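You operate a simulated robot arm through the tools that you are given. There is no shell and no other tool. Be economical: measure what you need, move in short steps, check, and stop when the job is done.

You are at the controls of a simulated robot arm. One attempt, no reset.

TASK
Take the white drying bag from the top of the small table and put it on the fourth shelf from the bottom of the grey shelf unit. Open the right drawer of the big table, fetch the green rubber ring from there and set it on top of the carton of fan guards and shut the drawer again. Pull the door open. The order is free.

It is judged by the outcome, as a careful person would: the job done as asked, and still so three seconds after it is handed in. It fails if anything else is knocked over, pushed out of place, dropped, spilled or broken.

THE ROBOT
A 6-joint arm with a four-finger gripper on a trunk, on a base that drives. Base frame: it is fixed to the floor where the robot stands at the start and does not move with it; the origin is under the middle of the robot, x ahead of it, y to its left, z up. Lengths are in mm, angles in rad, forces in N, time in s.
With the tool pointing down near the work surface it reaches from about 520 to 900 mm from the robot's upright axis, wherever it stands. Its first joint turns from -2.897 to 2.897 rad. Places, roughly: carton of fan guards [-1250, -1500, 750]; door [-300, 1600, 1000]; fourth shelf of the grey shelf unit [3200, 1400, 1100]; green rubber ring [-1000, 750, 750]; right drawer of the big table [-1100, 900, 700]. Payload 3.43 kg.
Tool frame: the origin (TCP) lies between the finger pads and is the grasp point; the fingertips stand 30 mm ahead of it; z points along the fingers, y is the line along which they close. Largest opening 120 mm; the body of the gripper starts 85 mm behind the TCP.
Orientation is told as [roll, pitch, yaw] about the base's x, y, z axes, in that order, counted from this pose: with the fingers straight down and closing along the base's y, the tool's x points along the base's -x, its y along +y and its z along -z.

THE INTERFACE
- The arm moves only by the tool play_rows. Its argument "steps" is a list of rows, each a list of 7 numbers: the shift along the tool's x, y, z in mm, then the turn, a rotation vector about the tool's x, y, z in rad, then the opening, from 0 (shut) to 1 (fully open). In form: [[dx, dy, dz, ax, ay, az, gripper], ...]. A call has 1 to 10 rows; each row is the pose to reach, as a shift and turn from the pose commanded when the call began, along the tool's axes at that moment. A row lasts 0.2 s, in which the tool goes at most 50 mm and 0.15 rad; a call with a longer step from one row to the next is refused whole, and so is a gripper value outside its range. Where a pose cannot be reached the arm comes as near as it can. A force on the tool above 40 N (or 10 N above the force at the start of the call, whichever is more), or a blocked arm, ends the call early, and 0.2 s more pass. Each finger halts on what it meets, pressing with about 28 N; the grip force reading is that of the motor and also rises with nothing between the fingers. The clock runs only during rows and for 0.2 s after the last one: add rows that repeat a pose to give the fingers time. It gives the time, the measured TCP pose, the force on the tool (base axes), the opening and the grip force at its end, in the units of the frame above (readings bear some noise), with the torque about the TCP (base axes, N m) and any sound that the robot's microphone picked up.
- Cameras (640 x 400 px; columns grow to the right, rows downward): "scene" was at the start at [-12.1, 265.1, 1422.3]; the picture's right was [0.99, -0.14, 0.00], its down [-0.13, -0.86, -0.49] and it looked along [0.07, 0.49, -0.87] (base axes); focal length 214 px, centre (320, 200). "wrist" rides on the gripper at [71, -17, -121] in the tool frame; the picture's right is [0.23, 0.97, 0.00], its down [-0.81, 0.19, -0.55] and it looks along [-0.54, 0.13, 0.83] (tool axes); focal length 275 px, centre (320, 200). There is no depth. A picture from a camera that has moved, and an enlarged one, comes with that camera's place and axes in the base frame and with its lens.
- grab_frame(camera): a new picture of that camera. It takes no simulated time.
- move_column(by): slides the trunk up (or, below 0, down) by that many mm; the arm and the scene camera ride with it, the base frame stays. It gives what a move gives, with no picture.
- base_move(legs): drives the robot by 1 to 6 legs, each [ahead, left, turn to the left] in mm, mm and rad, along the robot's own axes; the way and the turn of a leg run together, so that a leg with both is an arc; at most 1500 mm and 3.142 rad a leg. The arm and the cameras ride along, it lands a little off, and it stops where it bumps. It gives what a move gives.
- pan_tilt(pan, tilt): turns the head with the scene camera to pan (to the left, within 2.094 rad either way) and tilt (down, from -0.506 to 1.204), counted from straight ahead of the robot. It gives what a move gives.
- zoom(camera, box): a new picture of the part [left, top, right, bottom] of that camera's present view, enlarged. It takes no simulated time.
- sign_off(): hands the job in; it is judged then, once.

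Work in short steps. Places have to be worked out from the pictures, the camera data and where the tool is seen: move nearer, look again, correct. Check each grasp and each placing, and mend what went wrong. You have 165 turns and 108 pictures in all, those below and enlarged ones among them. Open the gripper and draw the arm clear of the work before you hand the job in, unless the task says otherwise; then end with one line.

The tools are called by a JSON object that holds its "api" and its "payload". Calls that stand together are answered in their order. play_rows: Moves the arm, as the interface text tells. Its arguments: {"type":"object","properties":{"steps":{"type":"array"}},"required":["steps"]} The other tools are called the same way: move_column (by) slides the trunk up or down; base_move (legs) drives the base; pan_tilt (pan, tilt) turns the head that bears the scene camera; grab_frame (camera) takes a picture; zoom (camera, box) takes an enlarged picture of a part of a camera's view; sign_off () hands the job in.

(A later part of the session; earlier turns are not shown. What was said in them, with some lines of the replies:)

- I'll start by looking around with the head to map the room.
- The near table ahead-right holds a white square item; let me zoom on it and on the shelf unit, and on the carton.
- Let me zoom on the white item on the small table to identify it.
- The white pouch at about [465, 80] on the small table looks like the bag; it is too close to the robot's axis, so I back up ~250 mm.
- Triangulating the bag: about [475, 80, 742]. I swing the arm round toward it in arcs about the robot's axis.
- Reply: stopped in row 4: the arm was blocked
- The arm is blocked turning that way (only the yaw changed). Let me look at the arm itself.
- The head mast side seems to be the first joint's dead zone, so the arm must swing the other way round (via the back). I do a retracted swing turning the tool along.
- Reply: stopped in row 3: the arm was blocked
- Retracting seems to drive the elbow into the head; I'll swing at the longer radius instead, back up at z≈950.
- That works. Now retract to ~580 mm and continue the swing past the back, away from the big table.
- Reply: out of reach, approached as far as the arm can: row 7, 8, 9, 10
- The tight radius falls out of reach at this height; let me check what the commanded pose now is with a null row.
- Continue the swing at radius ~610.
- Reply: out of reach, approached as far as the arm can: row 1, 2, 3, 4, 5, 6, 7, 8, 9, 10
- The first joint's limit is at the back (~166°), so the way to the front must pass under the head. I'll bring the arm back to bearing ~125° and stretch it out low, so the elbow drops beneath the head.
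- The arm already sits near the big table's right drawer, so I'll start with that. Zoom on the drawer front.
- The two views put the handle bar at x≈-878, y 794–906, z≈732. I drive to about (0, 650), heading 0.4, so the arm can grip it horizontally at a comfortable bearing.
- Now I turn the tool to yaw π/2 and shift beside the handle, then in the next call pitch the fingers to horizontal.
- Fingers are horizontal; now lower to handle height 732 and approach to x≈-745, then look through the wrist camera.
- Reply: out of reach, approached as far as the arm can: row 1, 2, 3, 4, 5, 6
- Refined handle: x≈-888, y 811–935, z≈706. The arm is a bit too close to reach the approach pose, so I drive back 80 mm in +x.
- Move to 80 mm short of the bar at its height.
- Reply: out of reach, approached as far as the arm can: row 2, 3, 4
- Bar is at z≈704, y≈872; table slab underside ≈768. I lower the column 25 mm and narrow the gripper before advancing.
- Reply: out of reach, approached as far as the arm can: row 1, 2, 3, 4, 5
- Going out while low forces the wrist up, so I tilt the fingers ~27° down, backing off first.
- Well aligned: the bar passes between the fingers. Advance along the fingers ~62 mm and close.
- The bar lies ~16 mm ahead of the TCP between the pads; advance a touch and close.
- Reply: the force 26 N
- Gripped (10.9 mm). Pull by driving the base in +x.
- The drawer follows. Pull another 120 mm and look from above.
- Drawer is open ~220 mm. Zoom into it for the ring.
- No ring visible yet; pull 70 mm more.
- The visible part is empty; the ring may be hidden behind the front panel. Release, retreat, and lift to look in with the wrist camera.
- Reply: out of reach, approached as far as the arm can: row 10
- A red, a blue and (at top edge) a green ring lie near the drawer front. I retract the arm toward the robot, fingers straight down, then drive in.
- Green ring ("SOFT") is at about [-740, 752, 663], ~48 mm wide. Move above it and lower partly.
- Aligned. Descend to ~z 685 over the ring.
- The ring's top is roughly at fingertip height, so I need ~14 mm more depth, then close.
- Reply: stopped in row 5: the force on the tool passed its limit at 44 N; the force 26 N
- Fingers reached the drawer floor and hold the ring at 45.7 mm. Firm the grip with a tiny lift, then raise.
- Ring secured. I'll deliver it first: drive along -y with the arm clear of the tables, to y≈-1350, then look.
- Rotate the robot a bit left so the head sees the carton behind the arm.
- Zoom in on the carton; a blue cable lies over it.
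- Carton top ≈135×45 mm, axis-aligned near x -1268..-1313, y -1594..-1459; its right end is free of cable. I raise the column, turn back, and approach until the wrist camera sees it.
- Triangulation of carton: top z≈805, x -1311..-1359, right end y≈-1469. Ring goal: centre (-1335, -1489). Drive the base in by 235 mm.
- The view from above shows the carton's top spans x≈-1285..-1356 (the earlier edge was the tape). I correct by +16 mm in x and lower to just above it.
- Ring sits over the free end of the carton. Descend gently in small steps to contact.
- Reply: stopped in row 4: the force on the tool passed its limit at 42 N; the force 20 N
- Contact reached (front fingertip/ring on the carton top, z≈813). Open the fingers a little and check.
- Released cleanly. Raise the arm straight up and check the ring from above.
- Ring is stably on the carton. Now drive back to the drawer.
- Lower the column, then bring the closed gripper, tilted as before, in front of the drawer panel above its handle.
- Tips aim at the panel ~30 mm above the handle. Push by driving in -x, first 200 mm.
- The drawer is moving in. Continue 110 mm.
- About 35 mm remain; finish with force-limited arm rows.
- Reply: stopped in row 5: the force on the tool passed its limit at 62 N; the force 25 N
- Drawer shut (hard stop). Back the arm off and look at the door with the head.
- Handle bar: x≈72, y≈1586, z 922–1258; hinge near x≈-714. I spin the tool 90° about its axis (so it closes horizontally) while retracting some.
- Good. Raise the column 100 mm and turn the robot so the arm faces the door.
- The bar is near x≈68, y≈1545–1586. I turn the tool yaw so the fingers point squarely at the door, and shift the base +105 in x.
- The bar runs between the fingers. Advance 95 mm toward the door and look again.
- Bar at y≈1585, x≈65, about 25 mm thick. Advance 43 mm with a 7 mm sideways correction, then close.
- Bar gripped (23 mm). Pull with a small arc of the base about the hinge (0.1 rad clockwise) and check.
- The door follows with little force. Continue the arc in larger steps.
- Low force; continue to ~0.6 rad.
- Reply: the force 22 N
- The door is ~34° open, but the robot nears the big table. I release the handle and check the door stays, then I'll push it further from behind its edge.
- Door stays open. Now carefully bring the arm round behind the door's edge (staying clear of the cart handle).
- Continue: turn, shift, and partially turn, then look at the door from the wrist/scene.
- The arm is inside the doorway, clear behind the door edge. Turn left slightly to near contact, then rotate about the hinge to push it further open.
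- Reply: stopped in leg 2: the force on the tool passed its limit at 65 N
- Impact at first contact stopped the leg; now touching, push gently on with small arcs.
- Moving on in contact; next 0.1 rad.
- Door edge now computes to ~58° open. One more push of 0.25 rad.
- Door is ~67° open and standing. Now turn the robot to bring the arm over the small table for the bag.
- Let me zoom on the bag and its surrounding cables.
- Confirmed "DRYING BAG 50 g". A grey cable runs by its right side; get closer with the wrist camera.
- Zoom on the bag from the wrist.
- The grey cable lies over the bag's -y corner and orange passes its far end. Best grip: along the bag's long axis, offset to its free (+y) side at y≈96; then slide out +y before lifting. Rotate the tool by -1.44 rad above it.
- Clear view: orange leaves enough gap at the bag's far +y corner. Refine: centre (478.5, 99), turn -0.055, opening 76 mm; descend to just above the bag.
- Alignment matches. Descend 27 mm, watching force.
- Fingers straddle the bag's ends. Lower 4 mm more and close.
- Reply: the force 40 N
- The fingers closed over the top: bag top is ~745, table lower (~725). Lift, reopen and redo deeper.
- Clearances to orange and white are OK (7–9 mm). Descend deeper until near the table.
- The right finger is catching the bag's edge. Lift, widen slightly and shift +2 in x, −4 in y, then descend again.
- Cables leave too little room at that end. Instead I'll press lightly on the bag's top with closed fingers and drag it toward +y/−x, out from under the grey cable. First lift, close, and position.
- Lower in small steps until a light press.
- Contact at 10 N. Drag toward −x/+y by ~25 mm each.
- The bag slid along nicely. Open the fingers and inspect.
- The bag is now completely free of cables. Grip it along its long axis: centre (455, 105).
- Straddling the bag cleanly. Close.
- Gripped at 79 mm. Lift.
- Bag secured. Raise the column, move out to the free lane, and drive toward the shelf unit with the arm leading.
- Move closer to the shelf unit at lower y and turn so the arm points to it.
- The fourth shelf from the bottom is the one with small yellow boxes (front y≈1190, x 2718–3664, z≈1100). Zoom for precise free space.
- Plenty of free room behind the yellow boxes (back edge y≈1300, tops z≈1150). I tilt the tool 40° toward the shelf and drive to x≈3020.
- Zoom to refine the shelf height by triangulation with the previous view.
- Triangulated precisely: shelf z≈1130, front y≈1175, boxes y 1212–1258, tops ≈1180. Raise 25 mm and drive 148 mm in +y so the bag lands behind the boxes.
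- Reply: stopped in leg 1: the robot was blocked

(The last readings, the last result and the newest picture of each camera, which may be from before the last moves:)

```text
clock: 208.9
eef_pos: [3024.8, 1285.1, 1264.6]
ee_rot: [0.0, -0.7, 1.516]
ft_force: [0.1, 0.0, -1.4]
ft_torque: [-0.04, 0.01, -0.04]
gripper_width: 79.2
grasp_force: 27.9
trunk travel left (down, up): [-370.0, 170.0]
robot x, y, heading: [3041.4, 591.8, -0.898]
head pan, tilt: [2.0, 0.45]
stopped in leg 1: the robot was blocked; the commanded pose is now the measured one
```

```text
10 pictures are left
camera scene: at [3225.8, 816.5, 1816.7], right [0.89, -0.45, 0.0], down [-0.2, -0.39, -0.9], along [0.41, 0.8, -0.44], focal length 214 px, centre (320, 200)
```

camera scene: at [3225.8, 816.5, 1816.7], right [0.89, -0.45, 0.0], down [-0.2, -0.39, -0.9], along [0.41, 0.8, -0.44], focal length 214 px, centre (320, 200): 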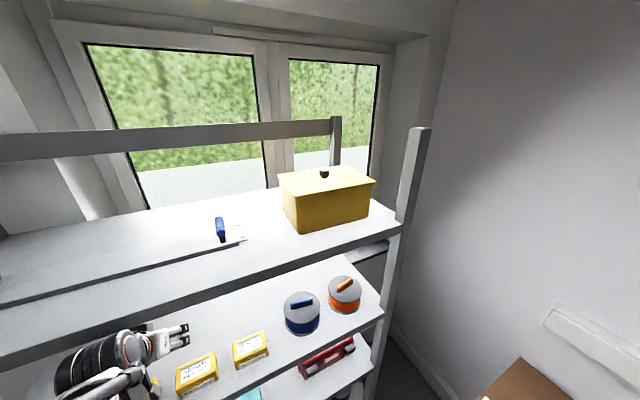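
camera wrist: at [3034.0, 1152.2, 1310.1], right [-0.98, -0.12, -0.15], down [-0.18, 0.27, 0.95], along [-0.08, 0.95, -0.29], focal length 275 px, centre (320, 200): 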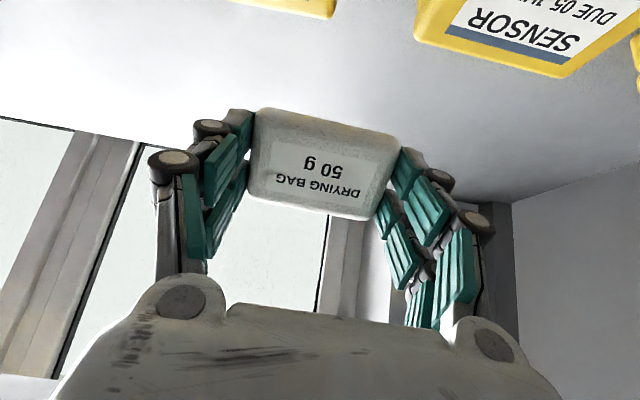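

It reached y=1285 with a slight touch near the upper shelf's front; lowering moves clear of that. Lower 80 mm.

{"api": "play_rows", "payload": {"steps": [[13, 0, 15, 0, 0, 0, 0.45], [26, 0, 31, 0, 0, 0, 0.45], [39, 0, 46, 0, 0, 0, 0.45], [52, 0, 61, 0, 0, 0, 0.45], [52, 0, 61, 0, 0, 0, 0.45]]}}

{"api": "grab_frame", "payload": {"camera": "wrist"}}

```text
clock: 209.9
eef_pos: [3024.4, 1285.7, 1191.8]
ee_rot: [-0.005, -0.707, 1.522]
ft_force: [-1.5, -1.4, 16.2]
ft_torque: [-0.48, -0.69, -0.19]
gripper_width: 79.4
grasp_force: 27.9
trunk travel left (down, up): [-370.0, 170.0]
robot x, y, heading: [3040.7, 592.7, -0.896]
head pan, tilt: [2.0, 0.45]
stopped in row 5: the force on the tool passed its limit at 63 N (the readings are from after the stop); the commanded pose is now the measured one
```

```text
9 pictures are left
camera wrist: at [3033.9, 1152.4, 1236.2], right [-0.98, -0.13, -0.15], down [-0.18, 0.26, 0.95], along [-0.08, 0.96, -0.28], focal length 275 px, centre (320, 200)
```

wrist: 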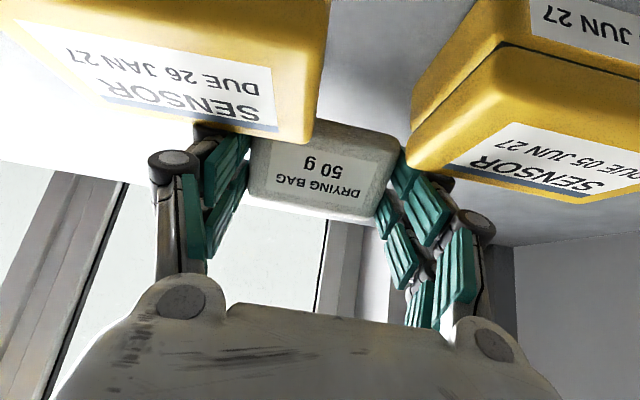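

The +x finger touched the top of a yellow box. Lift 32 mm, tilt a bit more, and go 42 mm deeper before lowering.

{"api": "play_rows", "payload": {"steps": [[-10, 0, -11, 0, 0, 0, 0.45], [-21, 0, -24, 0, 0, 0, 0.45], [-21, 0, -24, 0, -0.1, 0, 0.45], [-21, 0, -24, 0, -0.2, 0, 0.45], [-32, 0, -15, 0, -0.2, 0, 0.45], [-42, 0, -6, 0, -0.2, 0, 0.45], [-53, 0, 3, 0, -0.2, 0, 0.45], [-53, 0, 3, 0, -0.2, 0, 0.45]]}}

{"api": "grab_frame", "payload": {"camera": "wrist"}}

```text
clock: 211.7
eef_pos: [3027.1, 1329.1, 1222.9]
ee_rot: [-0.006, -0.908, 1.525]
ft_force: [0.1, -0.4, -1.2]
ft_torque: [0.02, 0.01, 0.01]
gripper_width: 79.4
grasp_force: 28.5
trunk travel left (down, up): [-370.0, 170.0]
robot x, y, heading: [3040.9, 594.8, -0.899]
head pan, tilt: [2.0, 0.45]
```

```text
8 pictures are left
camera wrist: at [3036.0, 1189.2, 1240.0], right [-0.98, -0.09, -0.18], down [-0.19, 0.07, 0.98], along [-0.08, 0.99, -0.09], focal length 275 px, centre (320, 200)
```

wrist: 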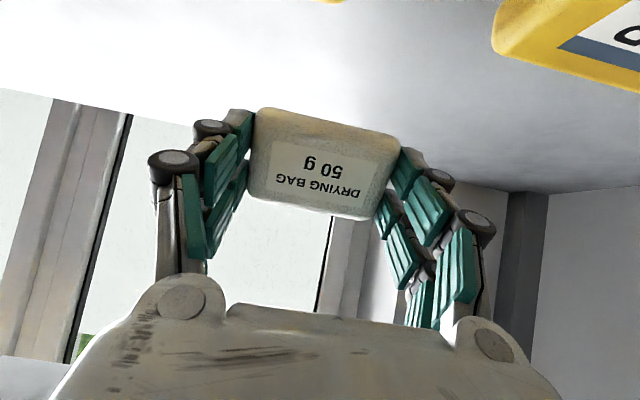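

Now beyond the boxes. Lower in decreasing steps to the shelf.

{"api": "play_rows", "payload": {"steps": [[16, 0, 12, 0, 0, 0, 0.45], [28, 0, 22, 0, 0, 0, 0.45], [34, 0, 27, 0, 0, 0, 0.45], [38, 0, 30, 0, 0, 0, 0.45], [41, 0, 32, 0, 0, 0, 0.45], [44, 0, 34, 0, 0, 0, 0.45], [47, 0, 36, 0, 0, 0, 0.45]]}}

{"api": "grab_frame", "payload": {"camera": "wrist"}}

```text
clock: 213.0
eef_pos: [3026.9, 1327.9, 1174.2]
ee_rot: [-0.002, -0.917, 1.523]
ft_force: [0.1, -5.9, 18.7]
ft_torque: [-0.08, 0.33, 0.13]
gripper_width: 79.5
grasp_force: 28.1
trunk travel left (down, up): [-370.0, 170.0]
robot x, y, heading: [3039.4, 592.8, -0.902]
head pan, tilt: [2.0, 0.45]
stopped in row 6: the force on the tool passed its limit at 46 N (the readings are from after the stop); the commanded pose is now the measured one
```

```text
7 pictures are left
camera wrist: at [3036.0, 1188.2, 1189.7], right [-0.98, -0.09, -0.18], down [-0.19, 0.06, 0.98], along [-0.08, 0.99, -0.08], focal length 275 px, centre (320, 200)
```

wrist: 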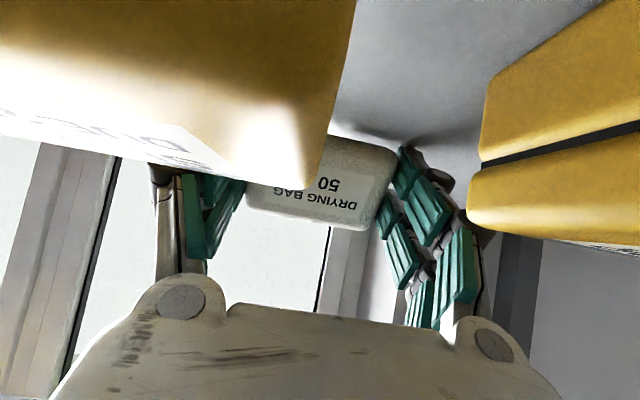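

The bag's edge rests on the shelf. Open gently.

{"api": "play_rows", "payload": {"steps": [[-1, 0, -1, 0, 0, 0, 0.62], [-1, 0, -1, 0, 0, 0, 0.7], [-1, 0, -1, 0, 0, 0, 0.78], [-1, 0, -1, 0, 0, 0, 0.78]]}}

{"api": "grab_frame", "payload": {"camera": "wrist"}}

```text
clock: 214.0
eef_pos: [3026.9, 1329.5, 1171.9]
ee_rot: [-0.002, -0.914, 1.524]
ft_force: [0.1, 0.4, -0.8]
ft_torque: [-0.04, -0.04, 0.0]
gripper_width: 93.8
grasp_force: 0.2
trunk travel left (down, up): [-370.0, 170.0]
robot x, y, heading: [3042.2, 592.5, -0.899]
head pan, tilt: [2.0, 0.45]
```

```text
6 pictures are left
camera wrist: at [3035.9, 1190.0, 1189.5], right [-0.98, -0.09, -0.18], down [-0.19, 0.07, 0.98], along [-0.08, 0.99, -0.08], focal length 275 px, centre (320, 200)
```

wrist: 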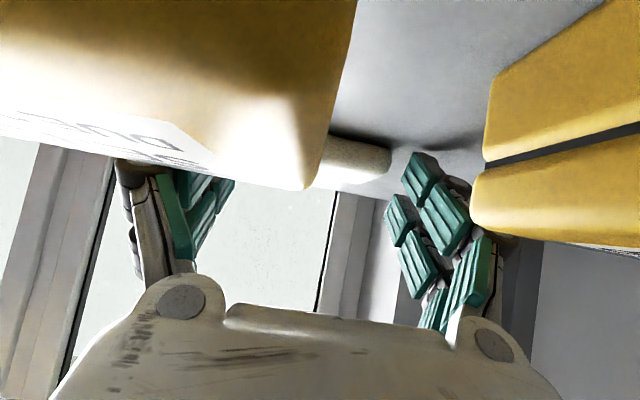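

The bag lies flat on the shelf. Lift 48 mm straight up, then back the robot out.

{"api": "play_rows", "payload": {"steps": [[-12, 0, -9, 0, 0, 0, 0.78], [-25, 0, -19, 0, 0, 0, 0.78], [-38, 0, -29, 0, 0, 0, 0.78], [-38, 0, -29, 0, 0, 0, 0.78]]}}

{"api": "base_move", "payload": {"legs": [[235, -187, 0]]}}

{"api": "zoom", "payload": {"camera": "scene", "box": [80, 160, 360, 335]}}

```text
clock: 215.0
eef_pos: [3026.6, 1329.7, 1220.4]
ee_rot: [-0.003, -0.912, 1.523]
ft_force: [0.3, 0.3, 0.0]
ft_torque: [-0.04, -0.03, 0.01]
gripper_width: 93.7
grasp_force: 0.0
trunk travel left (down, up): [-370.0, 170.0]
robot x, y, heading: [3042.8, 595.0, -0.895]
head pan, tilt: [2.0, 0.45]
```

```text
clock: 217.0
eef_pos: [3025.7, 1027.6, 1221.8]
ee_rot: [-0.001, -0.914, 1.526]
ft_force: [-0.1, -0.3, 0.8]
ft_torque: [0.04, 0.0, -0.01]
gripper_width: 93.5
grasp_force: 0.0
trunk travel left (down, up): [-370.0, 170.0]
robot x, y, heading: [3047.6, 298.3, -0.895]
head pan, tilt: [2.0, 0.45]
```

```text
2.29 times, centred on (220, 248) of scene
camera zoom: at [3226.4, 515.2, 1816.9], right [0.89, -0.45, 0.0], down [-0.19, -0.39, -0.9], along [0.4, 0.81, -0.43], focal length 490 px, centre (549, 91)
```

zoom: 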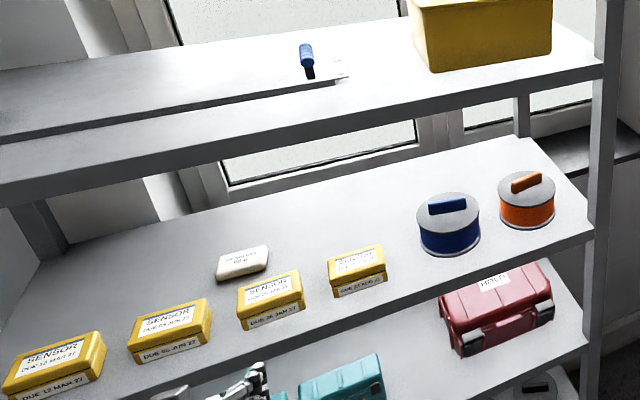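

Bag sits flat on the fourth shelf, neighbours undisturbed. Quick final check that the door is still open and the drawer shut.

{"api": "pan_tilt", "payload": {"pan": -2.09, "tilt": 0.25}}

{"api": "zoom", "payload": {"camera": "scene", "box": [260, 100, 560, 290]}}

```text
clock: 220.4
eef_pos: [3025.2, 1029.3, 1221.5]
ee_rot: [-0.001, -0.913, 1.526]
ft_force: [0.0, -0.2, -0.3]
ft_torque: [-0.03, 0.0, 0.0]
gripper_width: 93.3
grasp_force: 0.0
trunk travel left (down, up): [-370.0, 170.0]
robot x, y, heading: [3046.8, 291.8, -0.888]
head pan, tilt: [-2.089, 0.25]
```

```text
2.11 times, centred on (410, 195) of scene
camera zoom: at [3093.0, 419.8, 1835.3], right [-0.16, 0.99, 0.0], down [0.24, 0.04, -0.97], along [-0.96, -0.15, -0.25], focal length 452 px, centre (130, 210)
```

zoom: 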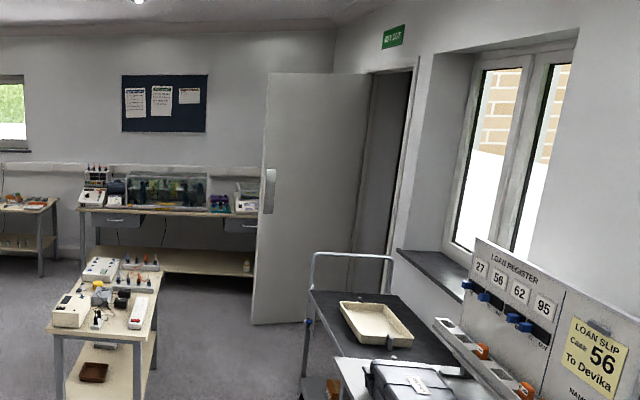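

The door stands wide open, both drawers look shut, and the ring and bag were confirmed in place. The gripper is open and the arm is clear, so I'm handing in.

{"api": "sign_off", "payload": {}}

```text
The job is handed in.
```

The drying bag is on the fourth shelf, behind the yellow boxes. The green ring is on the carton of fan guards, the right drawer is shut, and the door stands open at roughly 65–70°. The ring was last seen just after I set it down. While placing the bag, the arm lightly bumped the upper shelf and pressed on a yellow box, and the views I took afterwards showed nothing out of place.
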